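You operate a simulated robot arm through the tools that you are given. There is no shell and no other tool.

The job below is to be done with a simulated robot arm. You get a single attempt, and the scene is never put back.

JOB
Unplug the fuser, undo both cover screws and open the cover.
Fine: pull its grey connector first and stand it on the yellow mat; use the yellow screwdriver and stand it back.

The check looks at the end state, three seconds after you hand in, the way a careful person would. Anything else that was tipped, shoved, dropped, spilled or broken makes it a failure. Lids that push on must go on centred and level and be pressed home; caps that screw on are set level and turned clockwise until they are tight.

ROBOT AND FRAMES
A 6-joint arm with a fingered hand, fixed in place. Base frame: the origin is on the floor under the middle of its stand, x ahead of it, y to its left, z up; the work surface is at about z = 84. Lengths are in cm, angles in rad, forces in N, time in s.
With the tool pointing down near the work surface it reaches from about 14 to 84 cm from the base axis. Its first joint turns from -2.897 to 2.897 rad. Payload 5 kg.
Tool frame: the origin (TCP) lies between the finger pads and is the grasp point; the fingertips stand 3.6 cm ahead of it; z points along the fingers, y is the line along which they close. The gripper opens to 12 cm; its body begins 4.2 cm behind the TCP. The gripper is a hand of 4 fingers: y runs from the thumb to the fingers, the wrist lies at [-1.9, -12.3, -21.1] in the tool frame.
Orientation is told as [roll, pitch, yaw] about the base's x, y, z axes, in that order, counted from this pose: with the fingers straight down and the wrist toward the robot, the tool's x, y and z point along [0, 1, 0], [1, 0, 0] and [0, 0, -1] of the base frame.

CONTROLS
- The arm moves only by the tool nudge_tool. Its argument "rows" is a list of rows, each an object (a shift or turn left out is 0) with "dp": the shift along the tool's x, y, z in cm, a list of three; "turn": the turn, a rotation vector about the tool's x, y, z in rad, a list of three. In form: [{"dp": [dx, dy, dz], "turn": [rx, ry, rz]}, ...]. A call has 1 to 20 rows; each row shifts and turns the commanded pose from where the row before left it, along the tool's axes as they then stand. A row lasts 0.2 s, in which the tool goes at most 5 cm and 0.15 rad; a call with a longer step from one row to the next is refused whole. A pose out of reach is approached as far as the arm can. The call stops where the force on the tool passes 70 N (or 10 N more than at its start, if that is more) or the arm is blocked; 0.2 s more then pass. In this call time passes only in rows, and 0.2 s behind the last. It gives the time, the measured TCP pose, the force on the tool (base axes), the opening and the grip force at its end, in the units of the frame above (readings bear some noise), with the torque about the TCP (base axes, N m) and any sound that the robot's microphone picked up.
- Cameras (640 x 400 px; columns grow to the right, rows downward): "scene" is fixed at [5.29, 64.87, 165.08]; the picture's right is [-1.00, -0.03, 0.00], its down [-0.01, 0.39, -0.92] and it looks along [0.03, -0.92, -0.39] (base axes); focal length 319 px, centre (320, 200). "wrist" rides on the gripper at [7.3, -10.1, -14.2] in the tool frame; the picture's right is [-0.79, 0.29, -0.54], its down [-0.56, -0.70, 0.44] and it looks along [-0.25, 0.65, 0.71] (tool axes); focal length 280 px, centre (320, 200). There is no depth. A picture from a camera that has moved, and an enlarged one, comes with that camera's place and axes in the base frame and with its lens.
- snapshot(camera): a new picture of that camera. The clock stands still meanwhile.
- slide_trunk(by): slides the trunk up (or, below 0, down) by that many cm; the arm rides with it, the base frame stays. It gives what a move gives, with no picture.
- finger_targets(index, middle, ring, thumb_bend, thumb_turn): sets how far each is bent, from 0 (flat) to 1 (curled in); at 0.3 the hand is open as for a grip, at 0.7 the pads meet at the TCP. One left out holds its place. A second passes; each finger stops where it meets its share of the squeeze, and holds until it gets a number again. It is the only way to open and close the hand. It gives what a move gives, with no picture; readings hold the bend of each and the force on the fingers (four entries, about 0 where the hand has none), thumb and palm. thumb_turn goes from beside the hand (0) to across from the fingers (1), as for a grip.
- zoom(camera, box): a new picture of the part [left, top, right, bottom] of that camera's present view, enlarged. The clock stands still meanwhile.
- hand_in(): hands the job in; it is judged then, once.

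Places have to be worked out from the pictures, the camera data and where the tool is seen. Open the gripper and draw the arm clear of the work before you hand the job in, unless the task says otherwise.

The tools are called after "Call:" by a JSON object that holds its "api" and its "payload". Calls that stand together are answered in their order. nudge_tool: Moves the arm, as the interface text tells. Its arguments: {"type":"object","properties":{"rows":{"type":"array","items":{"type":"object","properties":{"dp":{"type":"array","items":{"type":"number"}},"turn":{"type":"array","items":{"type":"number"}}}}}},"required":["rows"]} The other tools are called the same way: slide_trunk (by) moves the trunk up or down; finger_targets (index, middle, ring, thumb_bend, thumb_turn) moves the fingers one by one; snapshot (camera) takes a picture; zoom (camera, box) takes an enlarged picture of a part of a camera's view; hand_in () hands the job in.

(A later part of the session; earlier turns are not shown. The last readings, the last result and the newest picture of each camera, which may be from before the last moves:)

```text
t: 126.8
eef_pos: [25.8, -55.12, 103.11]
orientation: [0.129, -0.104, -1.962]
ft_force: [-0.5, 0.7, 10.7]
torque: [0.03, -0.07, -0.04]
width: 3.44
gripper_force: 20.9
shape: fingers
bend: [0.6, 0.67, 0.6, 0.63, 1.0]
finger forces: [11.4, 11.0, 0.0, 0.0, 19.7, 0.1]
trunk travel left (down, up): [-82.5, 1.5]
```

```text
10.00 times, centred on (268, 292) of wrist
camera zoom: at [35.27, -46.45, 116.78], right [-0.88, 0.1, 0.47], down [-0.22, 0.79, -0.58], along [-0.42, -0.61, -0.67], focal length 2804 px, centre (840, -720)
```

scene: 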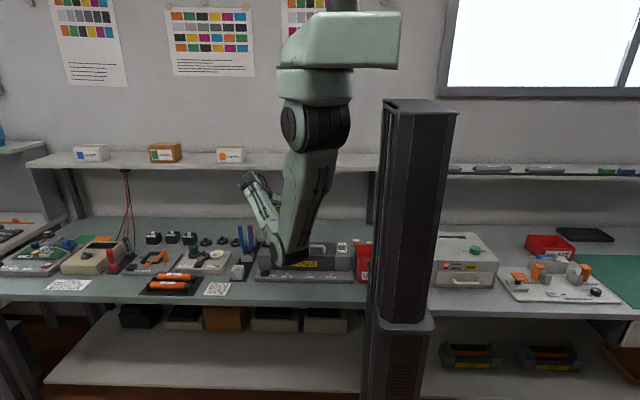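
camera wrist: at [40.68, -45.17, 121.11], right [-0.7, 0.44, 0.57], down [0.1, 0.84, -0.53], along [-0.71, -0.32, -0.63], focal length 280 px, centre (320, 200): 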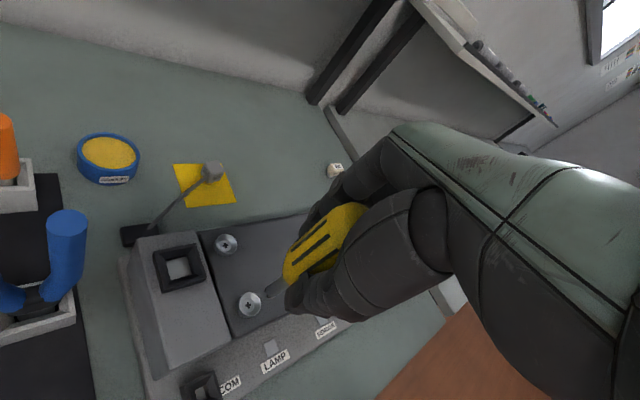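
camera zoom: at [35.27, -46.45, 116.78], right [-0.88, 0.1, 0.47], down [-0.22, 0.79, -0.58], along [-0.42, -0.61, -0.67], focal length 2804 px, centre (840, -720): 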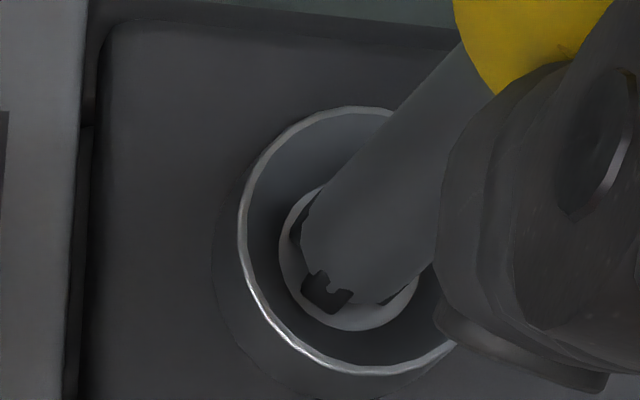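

Centred with ~11 N. I continue the stroke on screw 2.

Call:
{"api": "nudge_tool", "payload": {"rows": [{"dp": [0.088, 0.15, 0.027], "turn": [0.019, 0.0155, -0.148]}, {"dp": [0.088, 0.15, 0.027], "turn": [0.019, 0.0155, -0.148]}, {"dp": [0.088, 0.15, 0.027], "turn": [0.019, 0.0155, -0.148]}, {"dp": [0.088, 0.15, 0.027], "turn": [0.019, 0.0155, -0.148]}, {"dp": [0.088, 0.15, 0.022], "turn": [0.019, 0.0155, -0.148]}]}}

Call:
{"api": "zoom", "payload": {"camera": "wrist", "box": [236, 272, 300, 312]}}

```text
t: 128.0
eef_pos: [26.07, -56.05, 102.96]
orientation: [0.13, -0.105, -1.212]
ft_force: [-1.9, 1.0, 14.3]
torque: [0.16, 0.01, -0.04]
width: 3.41
gripper_force: 20.3
shape: fingers
bend: [0.6, 0.67, 0.6, 0.63, 1.0]
finger forces: [10.9, 10.9, 0.0, 0.0, 19.4, 0.0]
trunk travel left (down, up): [-82.5, 1.5]
```

```text
10.00 times, centred on (268, 292) of wrist
camera zoom: at [27.12, -43.16, 116.78], right [-0.71, -0.53, 0.46], down [-0.69, 0.43, -0.58], along [0.11, -0.74, -0.67], focal length 2804 px, centre (840, -720)
```

zoom: 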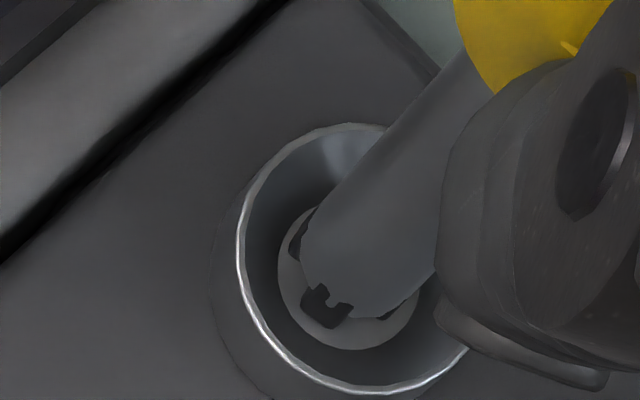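

Call:
{"api": "nudge_tool", "payload": {"rows": [{"dp": [0.03, 0.06, 0.0], "turn": [0.019, 0.0155, -0.148]}, {"dp": [0.078, 0.132, 0.02], "turn": [0.019, 0.0155, -0.148]}, {"dp": [0.078, 0.132, 0.02], "turn": [0.019, 0.0155, -0.148]}, {"dp": [0.078, 0.132, 0.02], "turn": [0.019, 0.0155, -0.148]}, {"dp": [0.078, 0.132, 0.02], "turn": [0.019, 0.0155, -0.148]}]}}

Call:
{"api": "zoom", "payload": {"camera": "wrist", "box": [236, 272, 300, 312]}}

Call:
{"api": "zoom", "payload": {"camera": "scene", "box": [244, 195, 324, 255]}}

```text
t: 129.2
eef_pos: [26.83, -56.17, 102.91]
orientation: [0.13, -0.103, -0.46]
ft_force: [-1.1, 0.9, 18.5]
torque: [0.12, 0.01, -0.04]
width: 3.41
gripper_force: 20.8
shape: fingers
bend: [0.6, 0.67, 0.6, 0.63, 1.0]
finger forces: [11.2, 11.2, 0.0, 0.1, 19.4, 0.1]
trunk travel left (down, up): [-82.5, 1.5]
```

```text
10.00 times, centred on (268, 292) of wrist
camera zoom: at [18.85, -46.17, 116.76], right [-0.16, -0.87, 0.46], down [-0.8, -0.16, -0.58], along [0.58, -0.47, -0.67], focal length 2804 px, centre (840, -720)
```

zoom: 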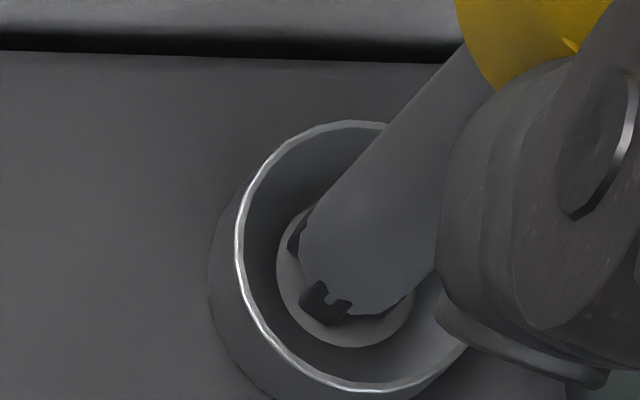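

```text
6.67 times, centred on (284, 225) of scene
camera zoom: at [5.29, 64.87, 165.08], right [-1.0, -0.03, 0.0], down [-0.01, 0.39, -0.92], along [0.03, -0.92, -0.39], focal length 2126 px, centre (560, 33)
```

zoom: 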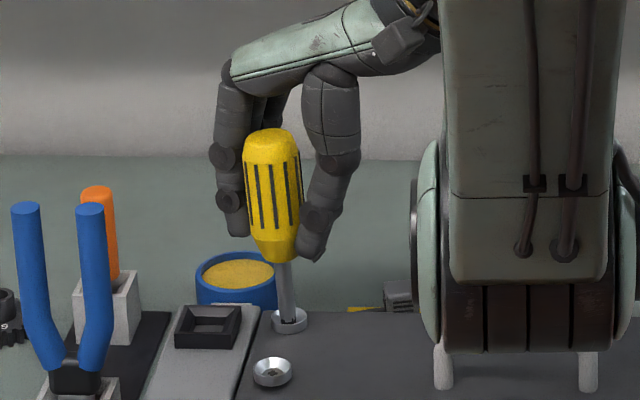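

The elbow only overlaps the cover handle in the picture (it is ~20 cm nearer and ~9 cm higher). I ease the pressure and finish the stroke.

Call:
{"api": "nudge_tool", "payload": {"rows": [{"dp": [0.085, 0.138, -0.04], "turn": [0.019, 0.0155, -0.148]}, {"dp": [0.078, 0.132, 0.01], "turn": [0.019, 0.0155, -0.148]}, {"dp": [0.078, 0.132, 0.01], "turn": [0.019, 0.0155, -0.148]}, {"dp": [0.078, 0.132, 0.01], "turn": [0.019, 0.0155, -0.148]}]}}

Call:
{"api": "zoom", "payload": {"camera": "wrist", "box": [236, 272, 300, 312]}}

Call:
{"api": "snapshot", "payload": {"camera": "scene"}}

```text
t: 130.2
eef_pos: [27.34, -56.18, 102.96]
orientation: [0.13, -0.102, 0.139]
ft_force: [0.4, 0.6, 17.0]
torque: [0.14, 0.07, -0.04]
width: 3.4
gripper_force: 20.6
shape: fingers
bend: [0.6, 0.67, 0.6, 0.63, 1.0]
finger forces: [11.3, 10.8, 0.0, 0.0, 19.4, 0.1]
trunk travel left (down, up): [-82.5, 1.5]
```

```text
10.00 times, centred on (268, 292) of wrist
camera zoom: at [15.18, -52.33, 116.8], right [0.36, -0.81, 0.46], down [-0.57, -0.58, -0.58], along [0.74, -0.06, -0.67], focal length 2804 px, centre (840, -720)
```

zoom: 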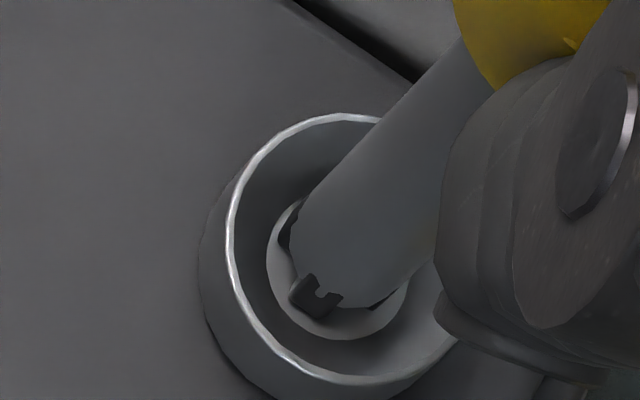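

```text
taken
```

scene: 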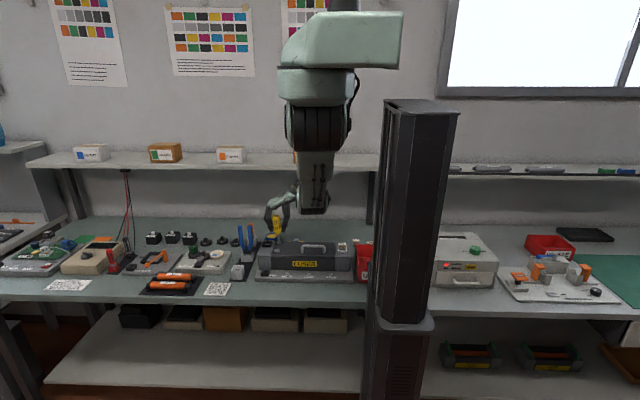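

I stop this stroke here (146° done), lift clear and rewind for the next one.

Call:
{"api": "nudge_tool", "payload": {"rows": [{"dp": [0.1, 0.08, -0.79]}, {"dp": [0.127, 0.103, -0.987]}, {"dp": [0.127, 0.103, -0.987]}, {"dp": [-0.07, -0.13, -0.02], "turn": [-0.019, -0.0155, 0.148]}, {"dp": [-0.07, -0.13, -0.02], "turn": [-0.019, -0.0155, 0.148]}, {"dp": [-0.07, -0.13, -0.02], "turn": [-0.019, -0.0155, 0.148]}, {"dp": [-0.07, -0.13, -0.02], "turn": [-0.019, -0.0155, 0.148]}, {"dp": [-0.07, -0.13, -0.02], "turn": [-0.019, -0.0155, 0.148]}, {"dp": [-0.07, -0.13, -0.02], "turn": [-0.019, -0.0155, 0.148]}, {"dp": [-0.07, -0.13, -0.02], "turn": [-0.019, -0.0155, 0.148]}, {"dp": [-0.07, -0.13, -0.02], "turn": [-0.019, -0.0155, 0.148]}]}}

Call:
{"api": "nudge_tool", "payload": {"rows": [{"dp": [-0.07, -0.13, -0.02], "turn": [-0.019, -0.0155, 0.148]}, {"dp": [-0.07, -0.13, -0.02], "turn": [-0.019, -0.0155, 0.148]}, {"dp": [-0.07, -0.13, -0.02], "turn": [-0.019, -0.0155, 0.148]}, {"dp": [-0.07, -0.13, -0.02], "turn": [-0.019, -0.0155, 0.148]}, {"dp": [-0.07, -0.13, -0.02], "turn": [-0.019, -0.0155, 0.148]}, {"dp": [-0.07, -0.13, -0.02], "turn": [-0.019, -0.0155, 0.148]}, {"dp": [-0.07, -0.13, -0.02], "turn": [-0.019, -0.0155, 0.148]}, {"dp": [-0.07, -0.13, -0.02], "turn": [-0.019, -0.0155, 0.148]}, {"dp": [-0.07, -0.13, -0.02], "turn": [-0.019, -0.0155, 0.148]}]}}

Call:
{"api": "zoom", "payload": {"camera": "wrist", "box": [220, 266, 316, 326]}}

```text
t: 132.6
eef_pos: [26.28, -56.22, 105.66]
orientation: [0.128, -0.102, -1.065]
ft_force: [-1.2, 0.7, -1.3]
torque: [0.0, 0.03, 0.01]
width: 3.41
gripper_force: 20.9
shape: fingers
bend: [0.6, 0.67, 0.6, 0.63, 1.0]
finger forces: [11.1, 10.4, 0.1, 0.1, 19.9, 0.0]
trunk travel left (down, up): [-82.5, 1.5]
```

```text
t: 134.6
eef_pos: [25.87, -55.01, 105.57]
orientation: [0.124, -0.102, -2.415]
ft_force: [0.4, 0.4, -0.4]
torque: [0.04, 0.03, 0.0]
width: 3.43
gripper_force: 20.8
shape: fingers
bend: [0.6, 0.67, 0.6, 0.63, 1.0]
finger forces: [10.8, 10.3, 0.0, 0.1, 19.7, 0.0]
trunk travel left (down, up): [-82.5, 1.5]
```

```text
6.67 times, centred on (268, 296) of wrist
camera zoom: at [38.32, -51.44, 119.42], right [-0.74, 0.48, 0.47], down [0.15, 0.8, -0.58], along [-0.65, -0.36, -0.67], focal length 1869 px, centre (667, -440)
```

zoom: 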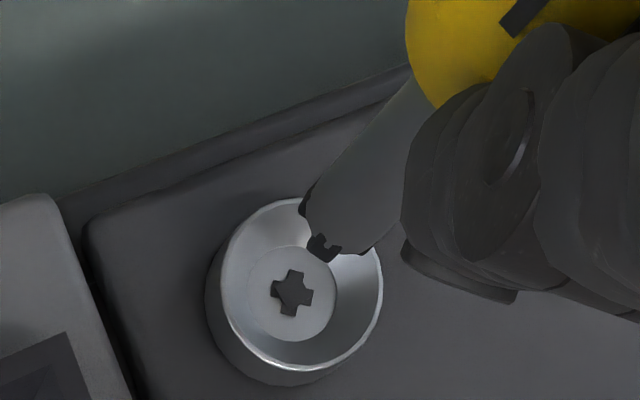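

Call:
{"api": "nudge_tool", "payload": {"rows": [{"dp": [-0.317, -0.157, -0.05]}, {"dp": [-0.12, -0.1, 0.94]}, {"dp": [-0.12, -0.1, 0.94]}]}}

Call:
{"api": "zoom", "payload": {"camera": "wrist", "box": [236, 272, 300, 312]}}

```text
t: 135.4
eef_pos: [25.73, -54.63, 103.65]
orientation: [0.126, -0.104, -2.414]
ft_force: [0.1, -0.5, -0.9]
torque: [-0.02, 0.0, 0.0]
width: 3.46
gripper_force: 20.3
shape: fingers
bend: [0.6, 0.67, 0.6, 0.63, 1.0]
finger forces: [10.9, 10.3, 0.1, 0.0, 19.7, 0.1]
trunk travel left (down, up): [-82.5, 1.5]
```

```text
10.00 times, centred on (268, 292) of wrist
camera zoom: at [38.12, -50.95, 117.58], right [-0.75, 0.47, 0.47], down [0.15, 0.8, -0.58], along [-0.65, -0.36, -0.67], focal length 2804 px, centre (840, -720)
```

zoom: 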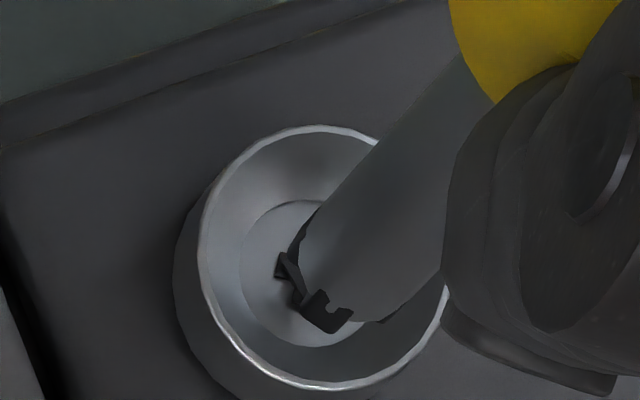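

Call:
{"api": "nudge_tool", "payload": {"rows": [{"dp": [0.198, 0.1, 0.03]}, {"dp": [-0.04, -0.03, 0.35]}, {"dp": [-0.02, -0.015, 0.15]}]}}

Call:
{"api": "zoom", "payload": {"camera": "wrist", "box": [236, 272, 300, 312]}}

```text
t: 136.2
eef_pos: [25.76, -55.01, 103.23]
orientation: [0.126, -0.104, -2.414]
ft_force: [-0.2, 0.5, -0.8]
torque: [0.01, -0.03, -0.01]
width: 3.41
gripper_force: 20.7
shape: fingers
bend: [0.6, 0.67, 0.6, 0.63, 1.0]
finger forces: [10.9, 10.2, 0.0, 0.0, 19.9, 0.0]
trunk travel left (down, up): [-82.5, 1.5]
```

```text
10.00 times, centred on (268, 292) of wrist
camera zoom: at [38.12, -51.23, 117.05], right [-0.75, 0.47, 0.47], down [0.15, 0.8, -0.58], along [-0.65, -0.36, -0.67], focal length 2804 px, centre (840, -720)
```

zoom: 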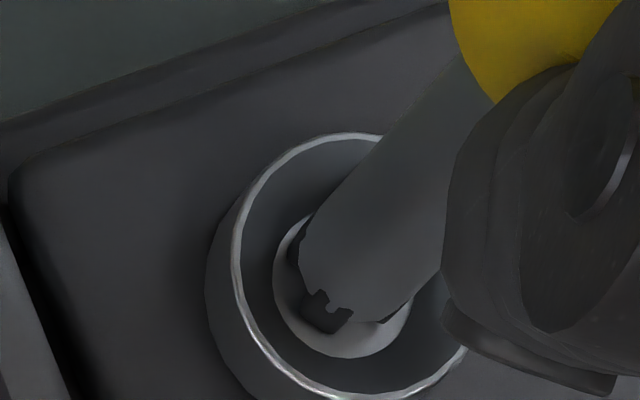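

Call:
{"api": "nudge_tool", "payload": {"rows": [{"dp": [-0.05, -0.06, 0.15]}, {"dp": [-0.015, -0.012, 0.12]}]}}

Call:
{"api": "nudge_tool", "payload": {"rows": [{"dp": [-0.012, -0.01, 0.1]}]}}

```text
t: 136.8
eef_pos: [25.74, -54.87, 103.06]
orientation: [0.127, -0.106, -2.414]
ft_force: [-1.3, -0.3, 5.1]
torque: [-0.01, -0.03, 0.01]
width: 3.42
gripper_force: 20.1
shape: fingers
bend: [0.6, 0.67, 0.6, 0.63, 1.0]
finger forces: [11.0, 10.5, 0.0, 0.0, 19.4, 0.0]
trunk travel left (down, up): [-82.5, 1.5]
```

```text
t: 137.2
eef_pos: [25.57, -54.86, 103.09]
orientation: [0.128, -0.105, -2.414]
ft_force: [-0.4, 0.0, 9.1]
torque: [-0.05, -0.02, 0.02]
width: 3.42
gripper_force: 19.9
shape: fingers
bend: [0.6, 0.67, 0.6, 0.63, 1.0]
finger forces: [10.9, 10.3, 0.2, 0.1, 19.1, 0.0]
trunk travel left (down, up): [-82.5, 1.5]
```

Call:
{"api": "nudge_tool", "payload": {"rows": [{"dp": [0.095, 0.138, 0.028], "turn": [0.019, 0.0155, -0.148]}, {"dp": [0.095, 0.138, 0.026], "turn": [0.019, 0.0155, -0.148]}, {"dp": [0.095, 0.138, 0.026], "turn": [0.019, 0.0155, -0.148]}, {"dp": [0.095, 0.138, 0.026], "turn": [0.019, 0.0155, -0.148]}, {"dp": [0.095, 0.138, 0.024], "turn": [0.019, 0.0155, -0.148]}, {"dp": [0.095, 0.138, 0.024], "turn": [0.019, 0.0155, -0.148]}]}}

Call:
{"api": "zoom", "payload": {"camera": "wrist", "box": [236, 272, 300, 312]}}

```text
t: 138.6
eef_pos: [25.77, -55.73, 103.2]
orientation: [0.128, -0.103, -1.511]
ft_force: [-0.1, -0.1, 12.9]
torque: [0.08, -0.08, -0.06]
width: 3.4
gripper_force: 20.5
shape: fingers
bend: [0.6, 0.67, 0.6, 0.63, 1.0]
finger forces: [10.9, 10.6, 0.1, 0.1, 19.0, 0.0]
trunk travel left (down, up): [-82.5, 1.5]
```

```text
10.00 times, centred on (268, 292) of wrist
camera zoom: at [30.61, -43.84, 116.93], right [-0.84, -0.29, 0.46], down [-0.54, 0.61, -0.58], along [-0.12, -0.73, -0.67], focal length 2804 px, centre (840, -720)
```

zoom: 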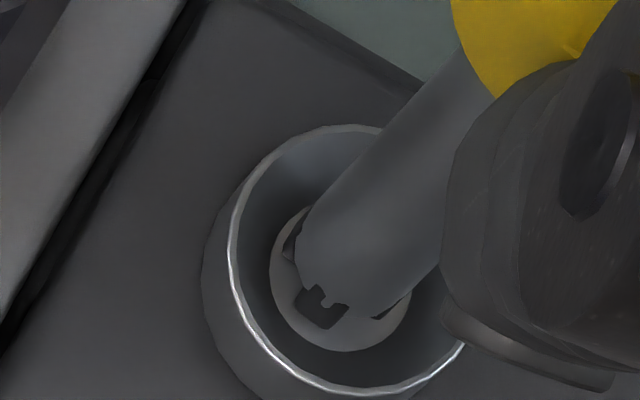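

Centred and turning well. I continue the second stroke on screw 2.

Call:
{"api": "nudge_tool", "payload": {"rows": [{"dp": [0.088, 0.132, 0.02], "turn": [0.019, 0.0155, -0.148]}, {"dp": [0.088, 0.132, 0.02], "turn": [0.019, 0.0155, -0.148]}, {"dp": [0.088, 0.132, 0.02], "turn": [0.019, 0.0155, -0.148]}, {"dp": [0.088, 0.132, 0.02], "turn": [0.019, 0.0155, -0.148]}, {"dp": [0.088, 0.132, 0.02], "turn": [0.019, 0.0155, -0.148]}, {"dp": [0.088, 0.132, 0.02], "turn": [0.019, 0.0155, -0.148]}]}}

Call:
{"api": "zoom", "payload": {"camera": "wrist", "box": [236, 272, 300, 312]}}

```text
t: 140.0
eef_pos: [26.61, -56.35, 103.03]
orientation: [0.13, -0.104, -0.612]
ft_force: [-0.6, 0.4, 17.5]
torque: [0.13, -0.02, -0.07]
width: 3.38
gripper_force: 20.2
shape: fingers
bend: [0.6, 0.72, 0.6, 0.63, 1.0]
finger forces: [11.0, 10.4, 0.1, 0.0, 19.0, 0.1]
trunk travel left (down, up): [-82.5, 1.5]
```

```text
10.00 times, centred on (268, 292) of wrist
camera zoom: at [20.29, -45.2, 116.93], right [-0.29, -0.84, 0.46], down [-0.81, -0.04, -0.58], along [0.5, -0.55, -0.67], focal length 2804 px, centre (840, -720)
```

zoom: 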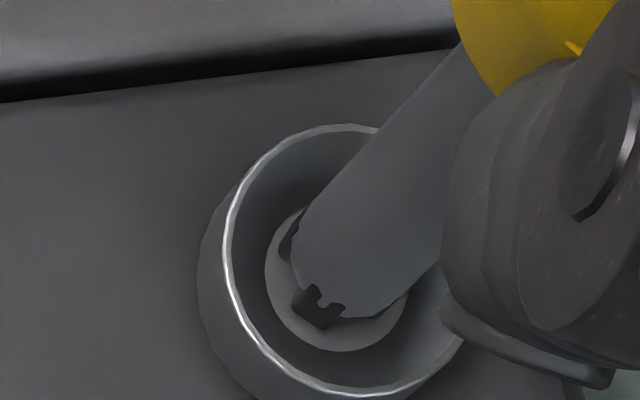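

Call:
{"api": "nudge_tool", "payload": {"rows": [{"dp": [0.095, 0.138, -0.05], "turn": [0.019, 0.0155, -0.148]}, {"dp": [0.088, 0.132, 0.012], "turn": [0.019, 0.0155, -0.148]}, {"dp": [0.088, 0.132, 0.012], "turn": [0.019, 0.0155, -0.148]}, {"dp": [0.088, 0.132, 0.012], "turn": [0.019, 0.0155, -0.148]}, {"dp": [0.088, 0.132, 0.012], "turn": [0.019, 0.0155, -0.148]}]}}

Call:
{"api": "zoom", "payload": {"camera": "wrist", "box": [236, 272, 300, 312]}}

Call:
{"api": "zoom", "payload": {"camera": "scene", "box": [250, 205, 314, 255]}}

```text
t: 141.2
eef_pos: [27.42, -56.05, 103.07]
orientation: [0.13, -0.104, 0.139]
ft_force: [0.6, -0.3, 14.1]
torque: [0.13, 0.01, -0.03]
width: 3.36
gripper_force: 20.4
shape: fingers
bend: [0.6, 0.67, 0.6, 0.63, 1.0]
finger forces: [11.0, 10.2, 0.1, 0.0, 18.7, 0.0]
trunk travel left (down, up): [-82.5, 1.5]
```

```text
10.00 times, centred on (268, 292) of wrist
camera zoom: at [15.21, -52.41, 116.99], right [0.36, -0.81, 0.46], down [-0.57, -0.58, -0.58], along [0.74, -0.06, -0.67], focal length 2804 px, centre (840, -720)
```

zoom: 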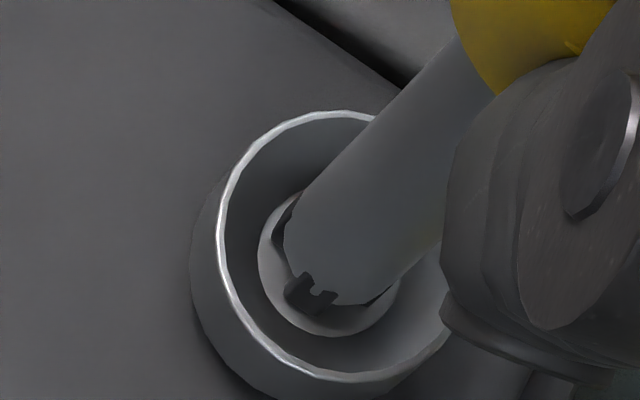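

```text
8.00 times, centred on (282, 230) of scene
camera zoom: at [5.29, 64.87, 165.08], right [-1.0, -0.03, 0.0], down [-0.01, 0.39, -0.92], along [0.03, -0.92, -0.39], focal length 2551 px, centre (624, -40)
```

zoom: 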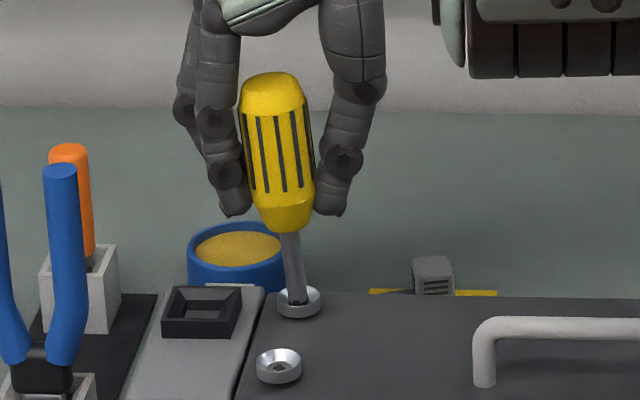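

About 292° done on screw 2. I lift, rewind ~100° and do the last part until it reaches its stop.

Call:
{"api": "nudge_tool", "payload": {"rows": [{"dp": [0.1, 0.08, -0.79]}, {"dp": [0.127, 0.103, -0.987]}, {"dp": [0.127, 0.103, -0.987]}, {"dp": [-0.08, -0.13, -0.02], "turn": [-0.019, -0.0155, 0.148]}, {"dp": [-0.08, -0.13, -0.02], "turn": [-0.019, -0.0155, 0.148]}, {"dp": [-0.08, -0.13, -0.02], "turn": [-0.019, -0.0155, 0.148]}, {"dp": [-0.08, -0.13, -0.02], "turn": [-0.019, -0.0155, 0.148]}, {"dp": [-0.08, -0.13, -0.02], "turn": [-0.019, -0.0155, 0.148]}, {"dp": [-0.08, -0.13, -0.02], "turn": [-0.019, -0.0155, 0.148]}, {"dp": [-0.08, -0.13, -0.02], "turn": [-0.019, -0.0155, 0.148]}, {"dp": [-0.08, -0.13, -0.02], "turn": [-0.019, -0.0155, 0.148]}, {"dp": [-0.08, -0.13, -0.02], "turn": [-0.019, -0.0155, 0.148]}, {"dp": [-0.08, -0.13, -0.02], "turn": [-0.019, -0.0155, 0.148]}, {"dp": [-0.08, -0.13, -0.02], "turn": [-0.019, -0.0155, 0.148]}, {"dp": [-0.08, -0.13, -0.02], "turn": [-0.019, -0.0155, 0.148]}]}}

Call:
{"api": "zoom", "payload": {"camera": "wrist", "box": [220, 266, 316, 326]}}

Call:
{"api": "zoom", "payload": {"camera": "scene", "box": [260, 215, 308, 255]}}

```text
t: 144.4
eef_pos: [26.0, -55.92, 105.72]
orientation: [0.125, -0.104, -1.666]
ft_force: [0.2, 0.6, -1.4]
torque: [0.0, 0.01, 0.03]
width: 3.4
gripper_force: 20.0
shape: fingers
bend: [0.6, 0.67, 0.6, 0.63, 1.0]
finger forces: [10.3, 9.8, 0.0, 0.1, 19.2, 0.0]
trunk travel left (down, up): [-82.5, 1.5]
```

```text
6.67 times, centred on (268, 296) of wrist
camera zoom: at [32.47, -44.83, 119.63], right [-0.87, -0.16, 0.47], down [-0.44, 0.69, -0.58], along [-0.23, -0.71, -0.67], focal length 1869 px, centre (667, -440)
```

zoom: 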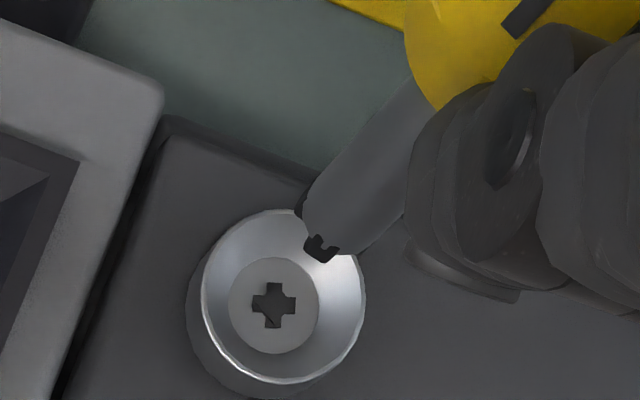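

```text
10.00 times, centred on (284, 235) of scene
camera zoom: at [5.29, 64.87, 165.08], right [-1.0, -0.03, 0.0], down [-0.01, 0.39, -0.92], along [0.03, -0.92, -0.39], focal length 3188 px, centre (680, -150)
```

zoom: 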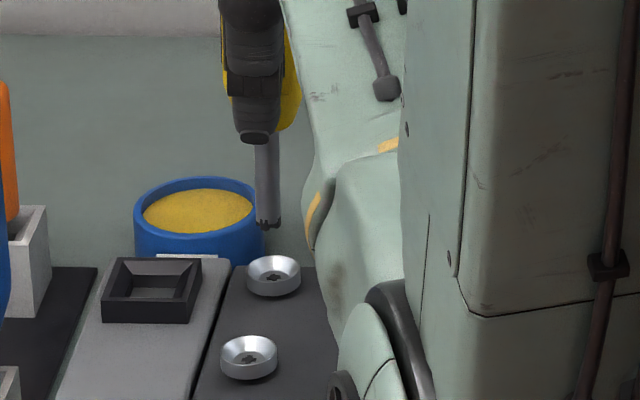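

Call:
{"api": "nudge_tool", "payload": {"rows": [{"dp": [-0.178, -0.398, -0.065]}, {"dp": [-0.12, -0.1, 0.94]}, {"dp": [-0.12, -0.1, 0.94]}]}}

Call:
{"api": "zoom", "payload": {"camera": "wrist", "box": [236, 272, 300, 312]}}

```text
t: 145.2
eef_pos: [25.75, -55.6, 103.87]
orientation: [0.127, -0.102, -1.666]
ft_force: [0.3, 0.3, -0.7]
torque: [0.03, 0.01, 0.0]
width: 3.43
gripper_force: 19.5
shape: fingers
bend: [0.6, 0.67, 0.6, 0.63, 1.0]
finger forces: [10.4, 9.8, 0.0, 0.1, 19.3, 0.1]
trunk travel left (down, up): [-82.5, 1.5]
```

```text
10.00 times, centred on (268, 292) of wrist
camera zoom: at [32.24, -44.48, 117.81], right [-0.87, -0.16, 0.47], down [-0.44, 0.69, -0.58], along [-0.23, -0.71, -0.67], focal length 2804 px, centre (840, -720)
```

zoom: 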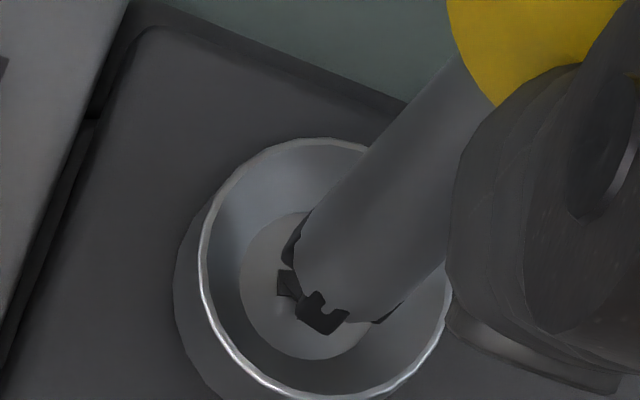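

Call:
{"api": "nudge_tool", "payload": {"rows": [{"dp": [0.13, 0.0, 0.015]}, {"dp": [-0.04, -0.03, 0.35]}, {"dp": [-0.02, -0.015, 0.2]}]}}

Call:
{"api": "zoom", "payload": {"camera": "wrist", "box": [236, 272, 300, 312]}}

```text
t: 146.0
eef_pos: [25.73, -55.56, 103.35]
orientation: [0.125, -0.101, -1.664]
ft_force: [-0.4, -0.4, -1.3]
torque: [-0.02, 0.02, -0.01]
width: 3.39
gripper_force: 19.5
shape: fingers
bend: [0.6, 0.67, 0.6, 0.63, 1.0]
finger forces: [10.3, 9.8, 0.0, 0.0, 19.4, 0.0]
trunk travel left (down, up): [-82.5, 1.5]
```

```text
10.00 times, centred on (268, 292) of wrist
camera zoom: at [32.42, -44.44, 117.21], right [-0.87, -0.16, 0.47], down [-0.44, 0.69, -0.58], along [-0.23, -0.71, -0.67], focal length 2804 px, centre (840, -720)
```

zoom: 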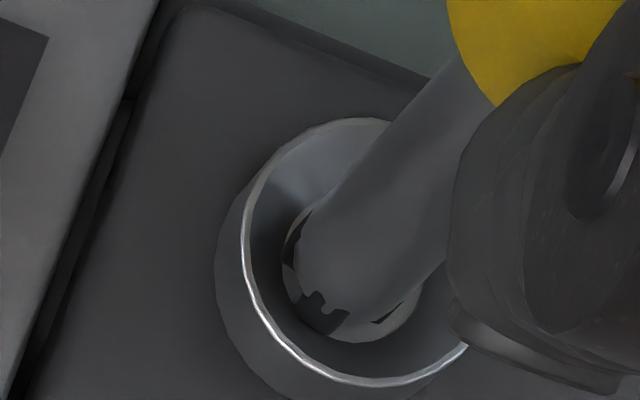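

Call:
{"api": "nudge_tool", "payload": {"rows": [{"dp": [-0.015, -0.012, 0.12]}, {"dp": [-0.012, -0.01, 0.1]}]}}

Call:
{"api": "nudge_tool", "payload": {"rows": [{"dp": [-0.012, -0.01, 0.1]}]}}

```text
t: 146.6
eef_pos: [25.8, -55.51, 103.32]
orientation: [0.126, -0.103, -1.664]
ft_force: [0.1, -0.2, 4.2]
torque: [0.0, -0.07, 0.03]
width: 3.38
gripper_force: 19.5
shape: fingers
bend: [0.6, 0.67, 0.6, 0.63, 1.0]
finger forces: [10.3, 9.9, 0.0, 0.0, 19.1, 0.0]
trunk travel left (down, up): [-82.5, 1.5]
```

```text
t: 147.0
eef_pos: [25.8, -55.51, 103.22]
orientation: [0.128, -0.105, -1.664]
ft_force: [-0.7, -0.4, 8.1]
torque: [-0.04, -0.03, -0.03]
width: 3.42
gripper_force: 19.4
shape: fingers
bend: [0.6, 0.67, 0.6, 0.63, 1.0]
finger forces: [10.2, 10.0, 0.0, 0.0, 18.7, 0.0]
trunk travel left (down, up): [-82.5, 1.5]
```

Contact at 8 N. I turn counter-clockwise in small batches, watching the torque for the stop.

Call:
{"api": "nudge_tool", "payload": {"rows": [{"dp": [0.093, 0.138, 0.026], "turn": [0.019, 0.0155, -0.148]}, {"dp": [0.093, 0.138, 0.024], "turn": [0.019, 0.0155, -0.148]}, {"dp": [0.093, 0.138, 0.024], "turn": [0.019, 0.0155, -0.148]}, {"dp": [0.093, 0.138, 0.024], "turn": [0.019, 0.0155, -0.148]}]}}

Call:
{"api": "nudge_tool", "payload": {"rows": [{"dp": [0.09, 0.134, 0.022], "turn": [0.019, 0.0155, -0.148]}, {"dp": [0.09, 0.134, 0.022], "turn": [0.019, 0.0155, -0.148]}, {"dp": [0.09, 0.134, 0.022], "turn": [0.019, 0.0155, -0.148]}]}}

```text
t: 148.0
eef_pos: [26.25, -56.07, 103.08]
orientation: [0.129, -0.103, -1.062]
ft_force: [-1.2, -0.9, 13.6]
torque: [0.08, -0.02, -0.03]
width: 3.39
gripper_force: 19.7
shape: fingers
bend: [0.6, 0.72, 0.6, 0.63, 1.0]
finger forces: [10.2, 10.6, 0.1, 0.0, 18.6, 0.1]
trunk travel left (down, up): [-82.5, 1.5]
```

```text
t: 148.8
eef_pos: [26.56, -56.08, 103.22]
orientation: [0.128, -0.103, -0.611]
ft_force: [-1.8, -0.5, 16.0]
torque: [0.11, 0.02, -0.04]
width: 3.37
gripper_force: 19.4
shape: fingers
bend: [0.6, 0.72, 0.6, 0.63, 1.0]
finger forces: [10.1, 10.6, 0.0, 0.0, 18.7, 0.0]
trunk travel left (down, up): [-82.5, 1.5]
```

Call:
{"api": "nudge_tool", "payload": {"rows": [{"dp": [0.094, 0.138, -0.03], "turn": [0.019, 0.0155, -0.148]}, {"dp": [0.09, 0.134, 0.015], "turn": [0.019, 0.0155, -0.148]}]}}

Call:
{"api": "nudge_tool", "payload": {"rows": [{"dp": [0.09, 0.134, 0.015], "turn": [0.019, 0.0155, -0.148]}, {"dp": [0.09, 0.134, 0.015], "turn": [0.019, 0.0155, -0.148]}]}}

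Call:
{"api": "zoom", "payload": {"camera": "wrist", "box": [236, 272, 300, 312]}}

Call:
{"api": "zoom", "payload": {"camera": "scene", "box": [250, 205, 314, 255]}}

```text
t: 149.4
eef_pos: [26.93, -56.12, 103.24]
orientation: [0.133, -0.102, -0.312]
ft_force: [-0.6, 0.0, 13.9]
torque: [0.11, 0.02, -0.03]
width: 3.4
gripper_force: 20.0
shape: fingers
bend: [0.6, 0.72, 0.6, 0.63, 1.0]
finger forces: [10.5, 10.3, 0.1, 0.0, 18.6, 0.0]
trunk travel left (down, up): [-82.5, 1.5]
```

```text
t: 150.0
eef_pos: [27.36, -56.03, 103.28]
orientation: [0.13, -0.103, -0.013]
ft_force: [-1.0, -1.0, 10.8]
torque: [0.02, 0.05, -0.15]
width: 3.39
gripper_force: 20.3
shape: fingers
bend: [0.6, 0.72, 0.6, 0.63, 0.99]
finger forces: [12.0, 9.7, 0.1, 0.0, 19.1, 0.0]
trunk travel left (down, up): [-82.5, 1.5]
```

```text
10.00 times, centred on (268, 292) of wrist
camera zoom: at [15.74, -50.53, 117.1], right [0.23, -0.86, 0.46], down [-0.65, -0.49, -0.58], along [0.72, -0.17, -0.67], focal length 2804 px, centre (840, -720)
```

zoom: 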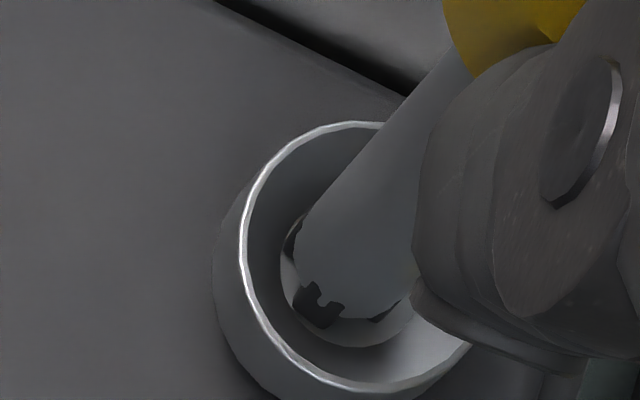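

```text
8.00 times, centred on (282, 230) of scene
camera zoom: at [5.29, 64.87, 165.08], right [-1.0, -0.03, 0.0], down [-0.01, 0.39, -0.92], along [0.03, -0.92, -0.39], focal length 2551 px, centre (624, -40)
```

zoom: 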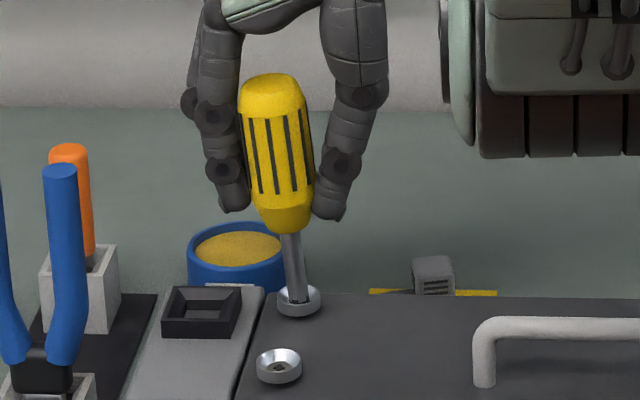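

The torque jumped to 0.15 Nm, the same stop as on screw 1, so screw 2 is undone too. I lift the driver clear and check both screws.

Call:
{"api": "nudge_tool", "payload": {"rows": [{"dp": [0.1, 0.08, -0.79]}, {"dp": [0.127, 0.103, -0.987]}, {"dp": [0.127, 0.103, -0.987]}, {"dp": [0.127, 0.103, -0.987]}]}}

Call:
{"api": "zoom", "payload": {"camera": "scene", "box": [260, 220, 308, 255]}}

Call:
{"api": "zoom", "payload": {"camera": "wrist", "box": [220, 266, 316, 326]}}

```text
t: 151.0
eef_pos: [27.1, -56.06, 106.9]
orientation: [0.132, -0.105, -0.014]
ft_force: [0.2, 1.3, -1.1]
torque: [0.02, -0.01, -0.01]
width: 3.36
gripper_force: 19.8
shape: fingers
bend: [0.6, 0.67, 0.6, 0.63, 1.0]
finger forces: [9.7, 10.1, 0.0, 0.1, 19.5, 0.1]
trunk travel left (down, up): [-82.5, 1.5]
```

```text
11.43 times, centred on (284, 238) of scene
camera zoom: at [5.29, 64.87, 165.08], right [-1.0, -0.03, 0.0], down [-0.01, 0.39, -0.92], along [0.03, -0.92, -0.39], focal length 3644 px, centre (731, -229)
```

zoom: 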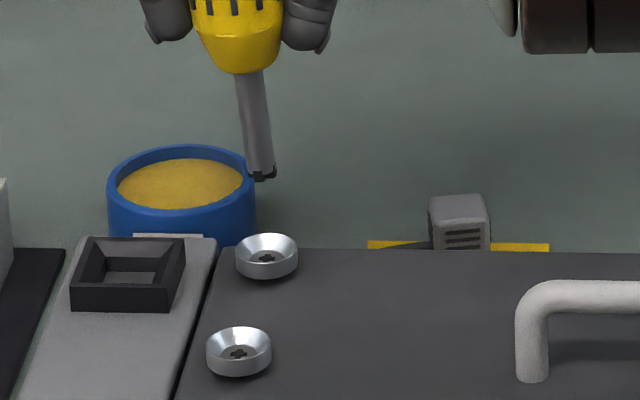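

```text
6.67 times, centred on (268, 296) of wrist
camera zoom: at [15.8, -50.52, 120.86], right [0.23, -0.86, 0.46], down [-0.65, -0.49, -0.58], along [0.72, -0.17, -0.67], focal length 1869 px, centre (667, -440)
```

zoom: 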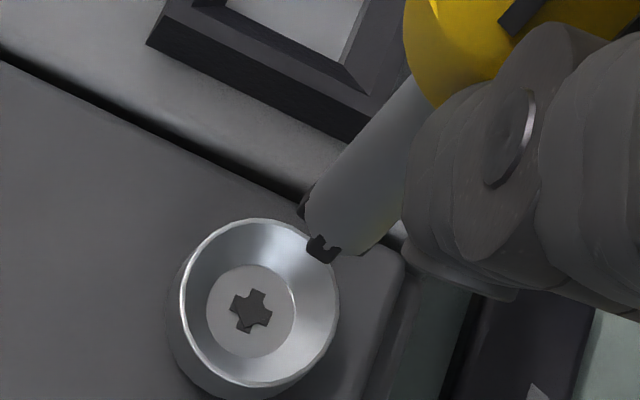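

Both cups stand raised. I turn the hand back to yaw ≈ −90° and carry the driver toward its holder, going first toward +y and then +x to stay clear of the pliers.

Call:
{"api": "nudge_tool", "payload": {"rows": [{"turn": [-0.019, -0.0155, 0.148]}, {"turn": [-0.019, -0.0155, 0.148]}, {"turn": [-0.019, -0.0155, 0.148]}, {"turn": [-0.019, -0.0155, 0.148]}, {"turn": [-0.019, -0.0155, 0.148]}, {"turn": [-0.019, -0.0155, 0.148]}, {"turn": [-0.019, -0.0155, 0.148]}, {"turn": [-0.019, -0.0155, 0.148]}, {"turn": [-0.019, -0.0155, 0.148]}, {"turn": [-0.019, -0.0155, 0.148]}, {"turn": [-0.0076, -0.0062, 0.059]}]}}

Call:
{"api": "zoom", "payload": {"camera": "scene", "box": [250, 205, 314, 255]}}

Call:
{"api": "zoom", "payload": {"camera": "wrist", "box": [236, 272, 300, 312]}}

```text
t: 153.4
eef_pos: [27.33, -56.05, 107.05]
orientation: [0.125, -0.101, -1.576]
ft_force: [-0.2, -0.3, -0.1]
torque: [-0.01, 0.01, -0.04]
width: 3.4
gripper_force: 19.4
shape: fingers
bend: [0.6, 0.67, 0.6, 0.63, 1.0]
finger forces: [9.8, 9.8, 0.0, 0.0, 19.4, 0.1]
trunk travel left (down, up): [-82.5, 1.5]
```

```text
8.00 times, centred on (282, 230) of scene
camera zoom: at [5.29, 64.87, 165.08], right [-1.0, -0.03, 0.0], down [-0.01, 0.39, -0.92], along [0.03, -0.92, -0.39], focal length 2551 px, centre (624, -40)
```

zoom: 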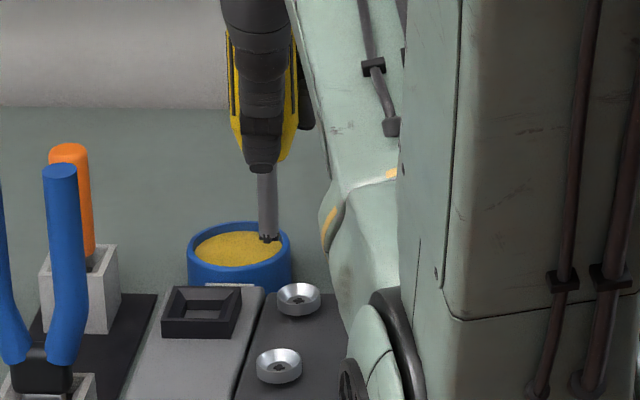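

```text
10.00 times, centred on (268, 292) of wrist
camera zoom: at [32.83, -44.42, 120.9], right [-0.85, -0.24, 0.47], down [-0.5, 0.65, -0.58], along [-0.16, -0.72, -0.67], focal length 2804 px, centre (840, -720)
```

zoom: 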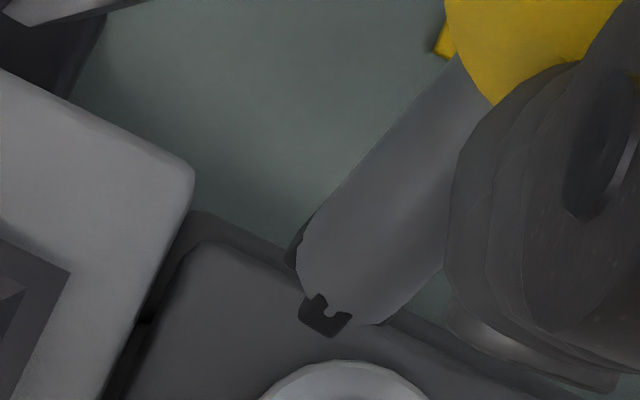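

The driver leans only ~4° now; I correct it with a small tilt and carry it over the holder.

Call:
{"api": "nudge_tool", "payload": {"rows": [{"turn": [-0.073, -0.02, -0.011]}, {"dp": [0.082, -4.43, -0.78]}, {"dp": [0.082, -4.43, -0.78]}, {"dp": [3.67, -0.96, 0.216]}, {"dp": [3.67, -0.96, 0.216]}, {"dp": [3.67, -0.96, 0.216]}, {"dp": [3.67, -0.96, 0.216]}]}}

Call:
{"api": "zoom", "payload": {"camera": "wrist", "box": [180, 250, 308, 330]}}

Call:
{"api": "zoom", "payload": {"camera": "scene", "box": [205, 215, 285, 285]}}

```text
t: 155.0
eef_pos: [42.01, -43.17, 107.0]
orientation: [0.105, -0.175, -1.571]
ft_force: [0.4, -0.1, -0.4]
torque: [-0.02, 0.01, 0.01]
width: 3.36
gripper_force: 19.1
shape: fingers
bend: [0.6, 0.67, 0.6, 0.63, 1.0]
finger forces: [9.8, 9.7, 0.1, 0.0, 19.3, 0.0]
trunk travel left (down, up): [-82.5, 1.5]
```

```text
5.00 times, centred on (244, 290) of wrist
camera zoom: at [47.91, -30.52, 119.85], right [-0.84, -0.2, 0.5], down [-0.51, 0.6, -0.61], along [-0.18, -0.77, -0.61], focal length 1402 px, centre (700, -250)
```

zoom: 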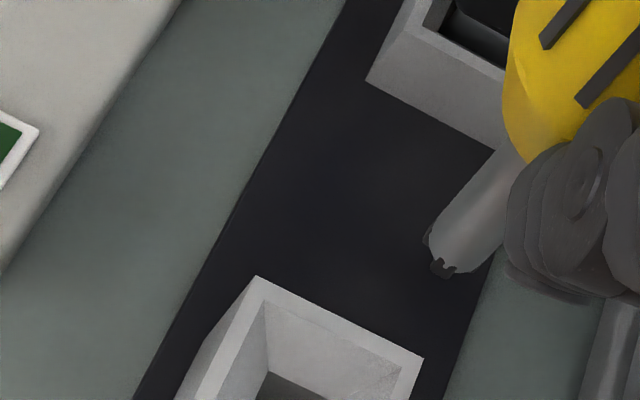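

```text
5.71 times, centred on (245, 250) of scene
camera zoom: at [5.29, 64.87, 165.08], right [-1.0, -0.03, 0.0], down [-0.01, 0.39, -0.92], along [0.03, -0.92, -0.39], focal length 1822 px, centre (749, -86)
```

zoom: 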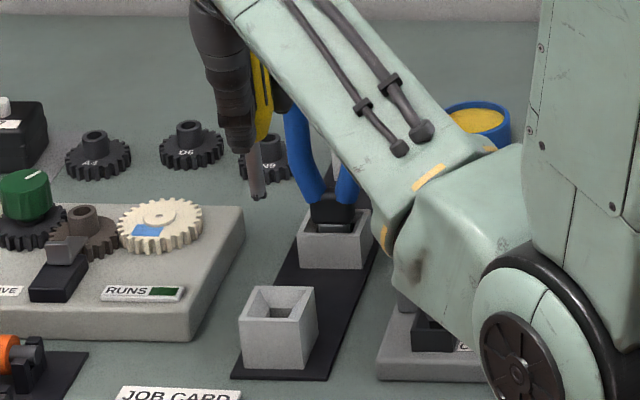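

Call:
{"api": "zoom", "payload": {"camera": "wrist", "box": [190, 280, 318, 360]}}

Call:
{"api": "zoom", "payload": {"camera": "scene", "box": [215, 228, 263, 258]}}

```text
5.00 times, centred on (254, 320) of wrist
camera zoom: at [47.91, -30.52, 119.85], right [-0.84, -0.2, 0.5], down [-0.51, 0.6, -0.61], along [-0.18, -0.77, -0.61], focal length 1402 px, centre (650, -400)
```

zoom: 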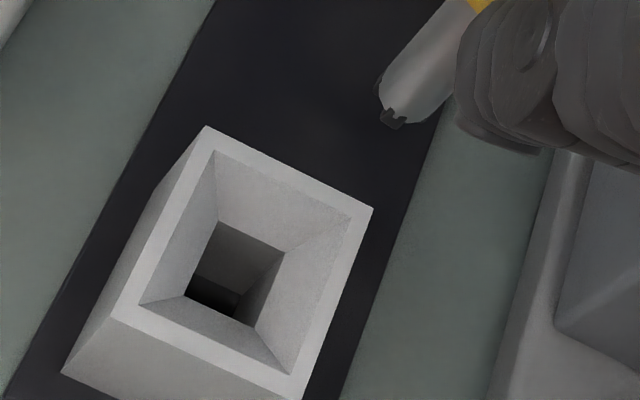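

```text
13.33 times, centred on (239, 243) of scene
camera zoom: at [5.29, 64.87, 165.08], right [-1.0, -0.03, 0.0], down [-0.01, 0.39, -0.92], along [0.03, -0.92, -0.39], focal length 4251 px, centre (1400, -373)
```

zoom: 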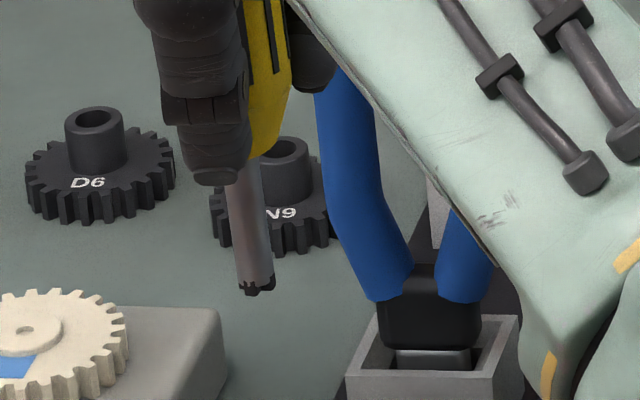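

The holder centre is within 0.15 cm of the tip's landing point, and the lean is under 2°. I lower most of the way and check.

Call:
{"api": "nudge_tool", "payload": {"rows": [{"dp": [-0.15, 0.04, -0.01]}, {"dp": [-0.206, -0.348, 1.96]}, {"dp": [-0.206, -0.348, 1.96]}, {"dp": [-0.206, -0.348, 1.96]}, {"dp": [-0.206, -0.348, 1.96]}]}}

Call:
{"api": "zoom", "payload": {"camera": "wrist", "box": [210, 260, 338, 340]}}

Call:
{"api": "zoom", "payload": {"camera": "scene", "box": [215, 240, 263, 280]}}

```text
t: 156.2
eef_pos: [41.8, -43.17, 98.72]
orientation: [0.106, -0.174, -1.572]
ft_force: [0.7, -0.5, -0.7]
torque: [0.0, 0.01, 0.01]
width: 3.37
gripper_force: 19.1
shape: fingers
bend: [0.6, 0.67, 0.6, 0.63, 1.0]
finger forces: [9.8, 9.7, 0.0, 0.1, 19.3, 0.0]
trunk travel left (down, up): [-82.5, 1.5]
```

```text
5.00 times, centred on (274, 300) of wrist
camera zoom: at [47.6, -30.52, 111.78], right [-0.84, -0.2, 0.5], down [-0.51, 0.6, -0.61], along [-0.17, -0.77, -0.61], focal length 1402 px, centre (550, -300)
```

zoom: 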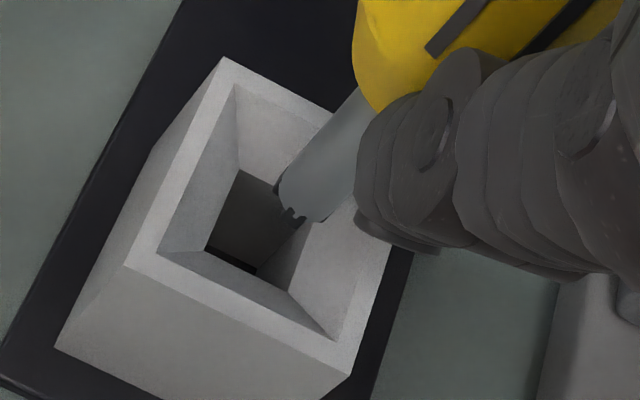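

```text
10.00 times, centred on (239, 260) of scene
camera zoom: at [5.29, 64.87, 165.08], right [-1.0, -0.03, 0.0], down [-0.01, 0.39, -0.92], along [0.03, -0.92, -0.39], focal length 3188 px, centre (1130, -400)
```

zoom: 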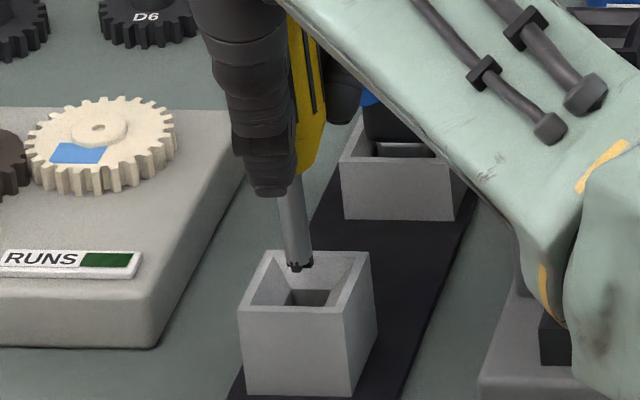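

The tip is right at the funnel mouth. I go on down slowly and watch the forces.

Call:
{"api": "nudge_tool", "payload": {"rows": [{"dp": [-0.1, 0.03, 1.0]}, {"dp": [-0.1, -0.17, 0.98]}]}}

Call:
{"api": "zoom", "payload": {"camera": "wrist", "box": [210, 260, 338, 340]}}

Call:
{"api": "zoom", "payload": {"camera": "scene", "box": [215, 240, 263, 280]}}

```text
t: 156.8
eef_pos: [41.92, -43.3, 96.97]
orientation: [0.107, -0.176, -1.573]
ft_force: [-0.6, -0.5, -0.1]
torque: [0.02, 0.01, -0.03]
width: 3.37
gripper_force: 19.6
shape: fingers
bend: [0.6, 0.67, 0.6, 0.63, 1.0]
finger forces: [9.8, 9.7, 0.0, 0.0, 19.2, 0.0]
trunk travel left (down, up): [-82.5, 1.5]
```

```text
5.00 times, centred on (274, 300) of wrist
camera zoom: at [47.65, -30.73, 109.89], right [-0.84, -0.2, 0.5], down [-0.51, 0.6, -0.61], along [-0.18, -0.77, -0.61], focal length 1402 px, centre (550, -300)
```

zoom: 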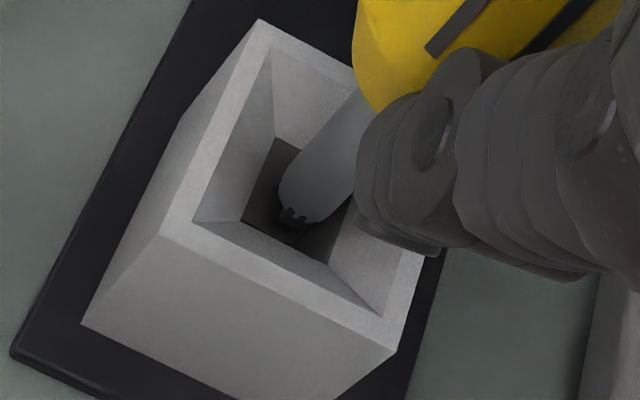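

```text
10.00 times, centred on (239, 260) of scene
camera zoom: at [5.29, 64.87, 165.08], right [-1.0, -0.03, 0.0], down [-0.01, 0.39, -0.92], along [0.03, -0.92, -0.39], focal length 3188 px, centre (1130, -400)
```

zoom: 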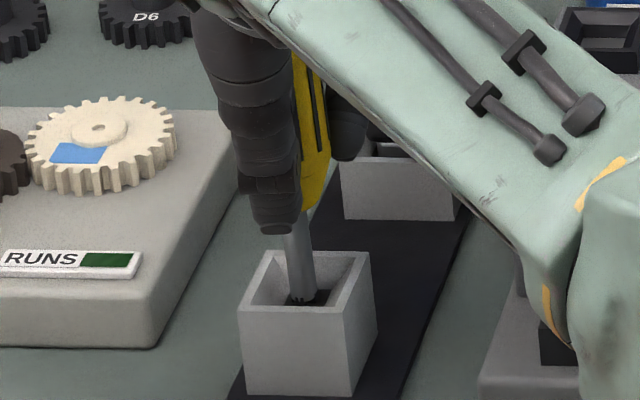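

The tip is entering the hole in the middle. I continue down in small steps.

Call:
{"api": "nudge_tool", "payload": {"rows": [{"dp": [-0.07, -0.12, 0.68]}, {"dp": [-0.07, -0.12, 0.68]}]}}

Call:
{"api": "nudge_tool", "payload": {"rows": [{"dp": [-0.05, -0.09, 0.49]}, {"dp": [-0.05, -0.09, 0.49]}]}}

Call:
{"api": "zoom", "payload": {"camera": "scene", "box": [215, 235, 263, 280]}}

Call:
{"api": "zoom", "payload": {"camera": "wrist", "box": [210, 240, 338, 320]}}

```text
t: 157.4
eef_pos: [41.86, -43.37, 95.59]
orientation: [0.106, -0.176, -1.571]
ft_force: [0.4, -0.8, -1.0]
torque: [0.0, 0.0, 0.01]
width: 3.37
gripper_force: 19.5
shape: fingers
bend: [0.6, 0.67, 0.6, 0.63, 1.0]
finger forces: [9.8, 9.7, 0.1, 0.0, 19.2, 0.0]
trunk travel left (down, up): [-82.5, 1.5]
```

```text
t: 158.0
eef_pos: [41.84, -43.46, 94.5]
orientation: [0.104, -0.174, -1.572]
ft_force: [-1.5, 0.5, -1.6]
torque: [-0.02, 0.0, 0.02]
width: 3.38
gripper_force: 19.6
shape: fingers
bend: [0.6, 0.67, 0.6, 0.63, 1.0]
finger forces: [9.8, 9.8, 0.1, 0.0, 19.2, 0.0]
trunk travel left (down, up): [-82.5, 1.5]
```

```text
8.89 times, centred on (239, 258) of scene
camera zoom: at [5.29, 64.87, 165.08], right [-1.0, -0.03, 0.0], down [-0.01, 0.39, -0.92], along [0.03, -0.92, -0.39], focal length 2834 px, centre (1040, -311)
```

zoom: 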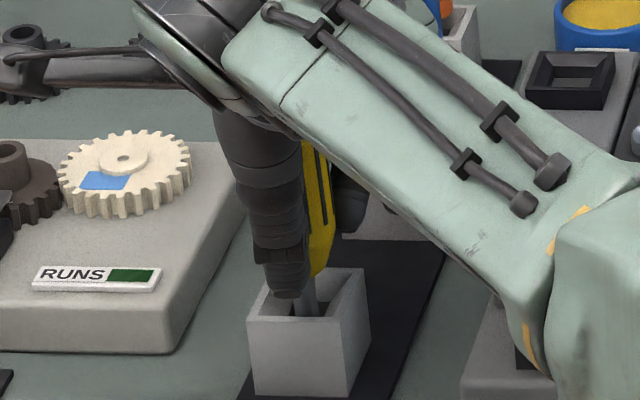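

```text
5.00 times, centred on (274, 280) of wrist
camera zoom: at [47.64, -30.79, 107.42], right [-0.84, -0.2, 0.5], down [-0.51, 0.6, -0.61], along [-0.18, -0.77, -0.61], focal length 1402 px, centre (550, -200)
```

zoom: 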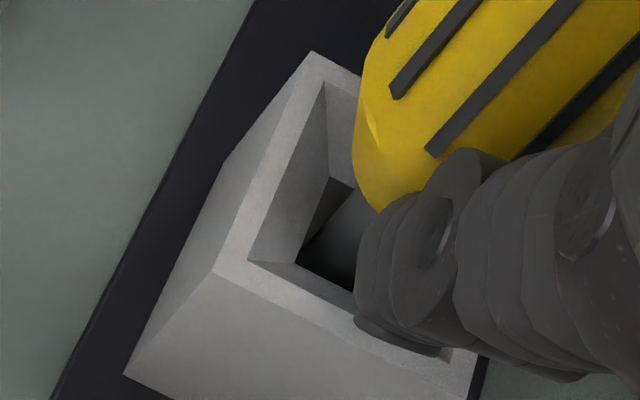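

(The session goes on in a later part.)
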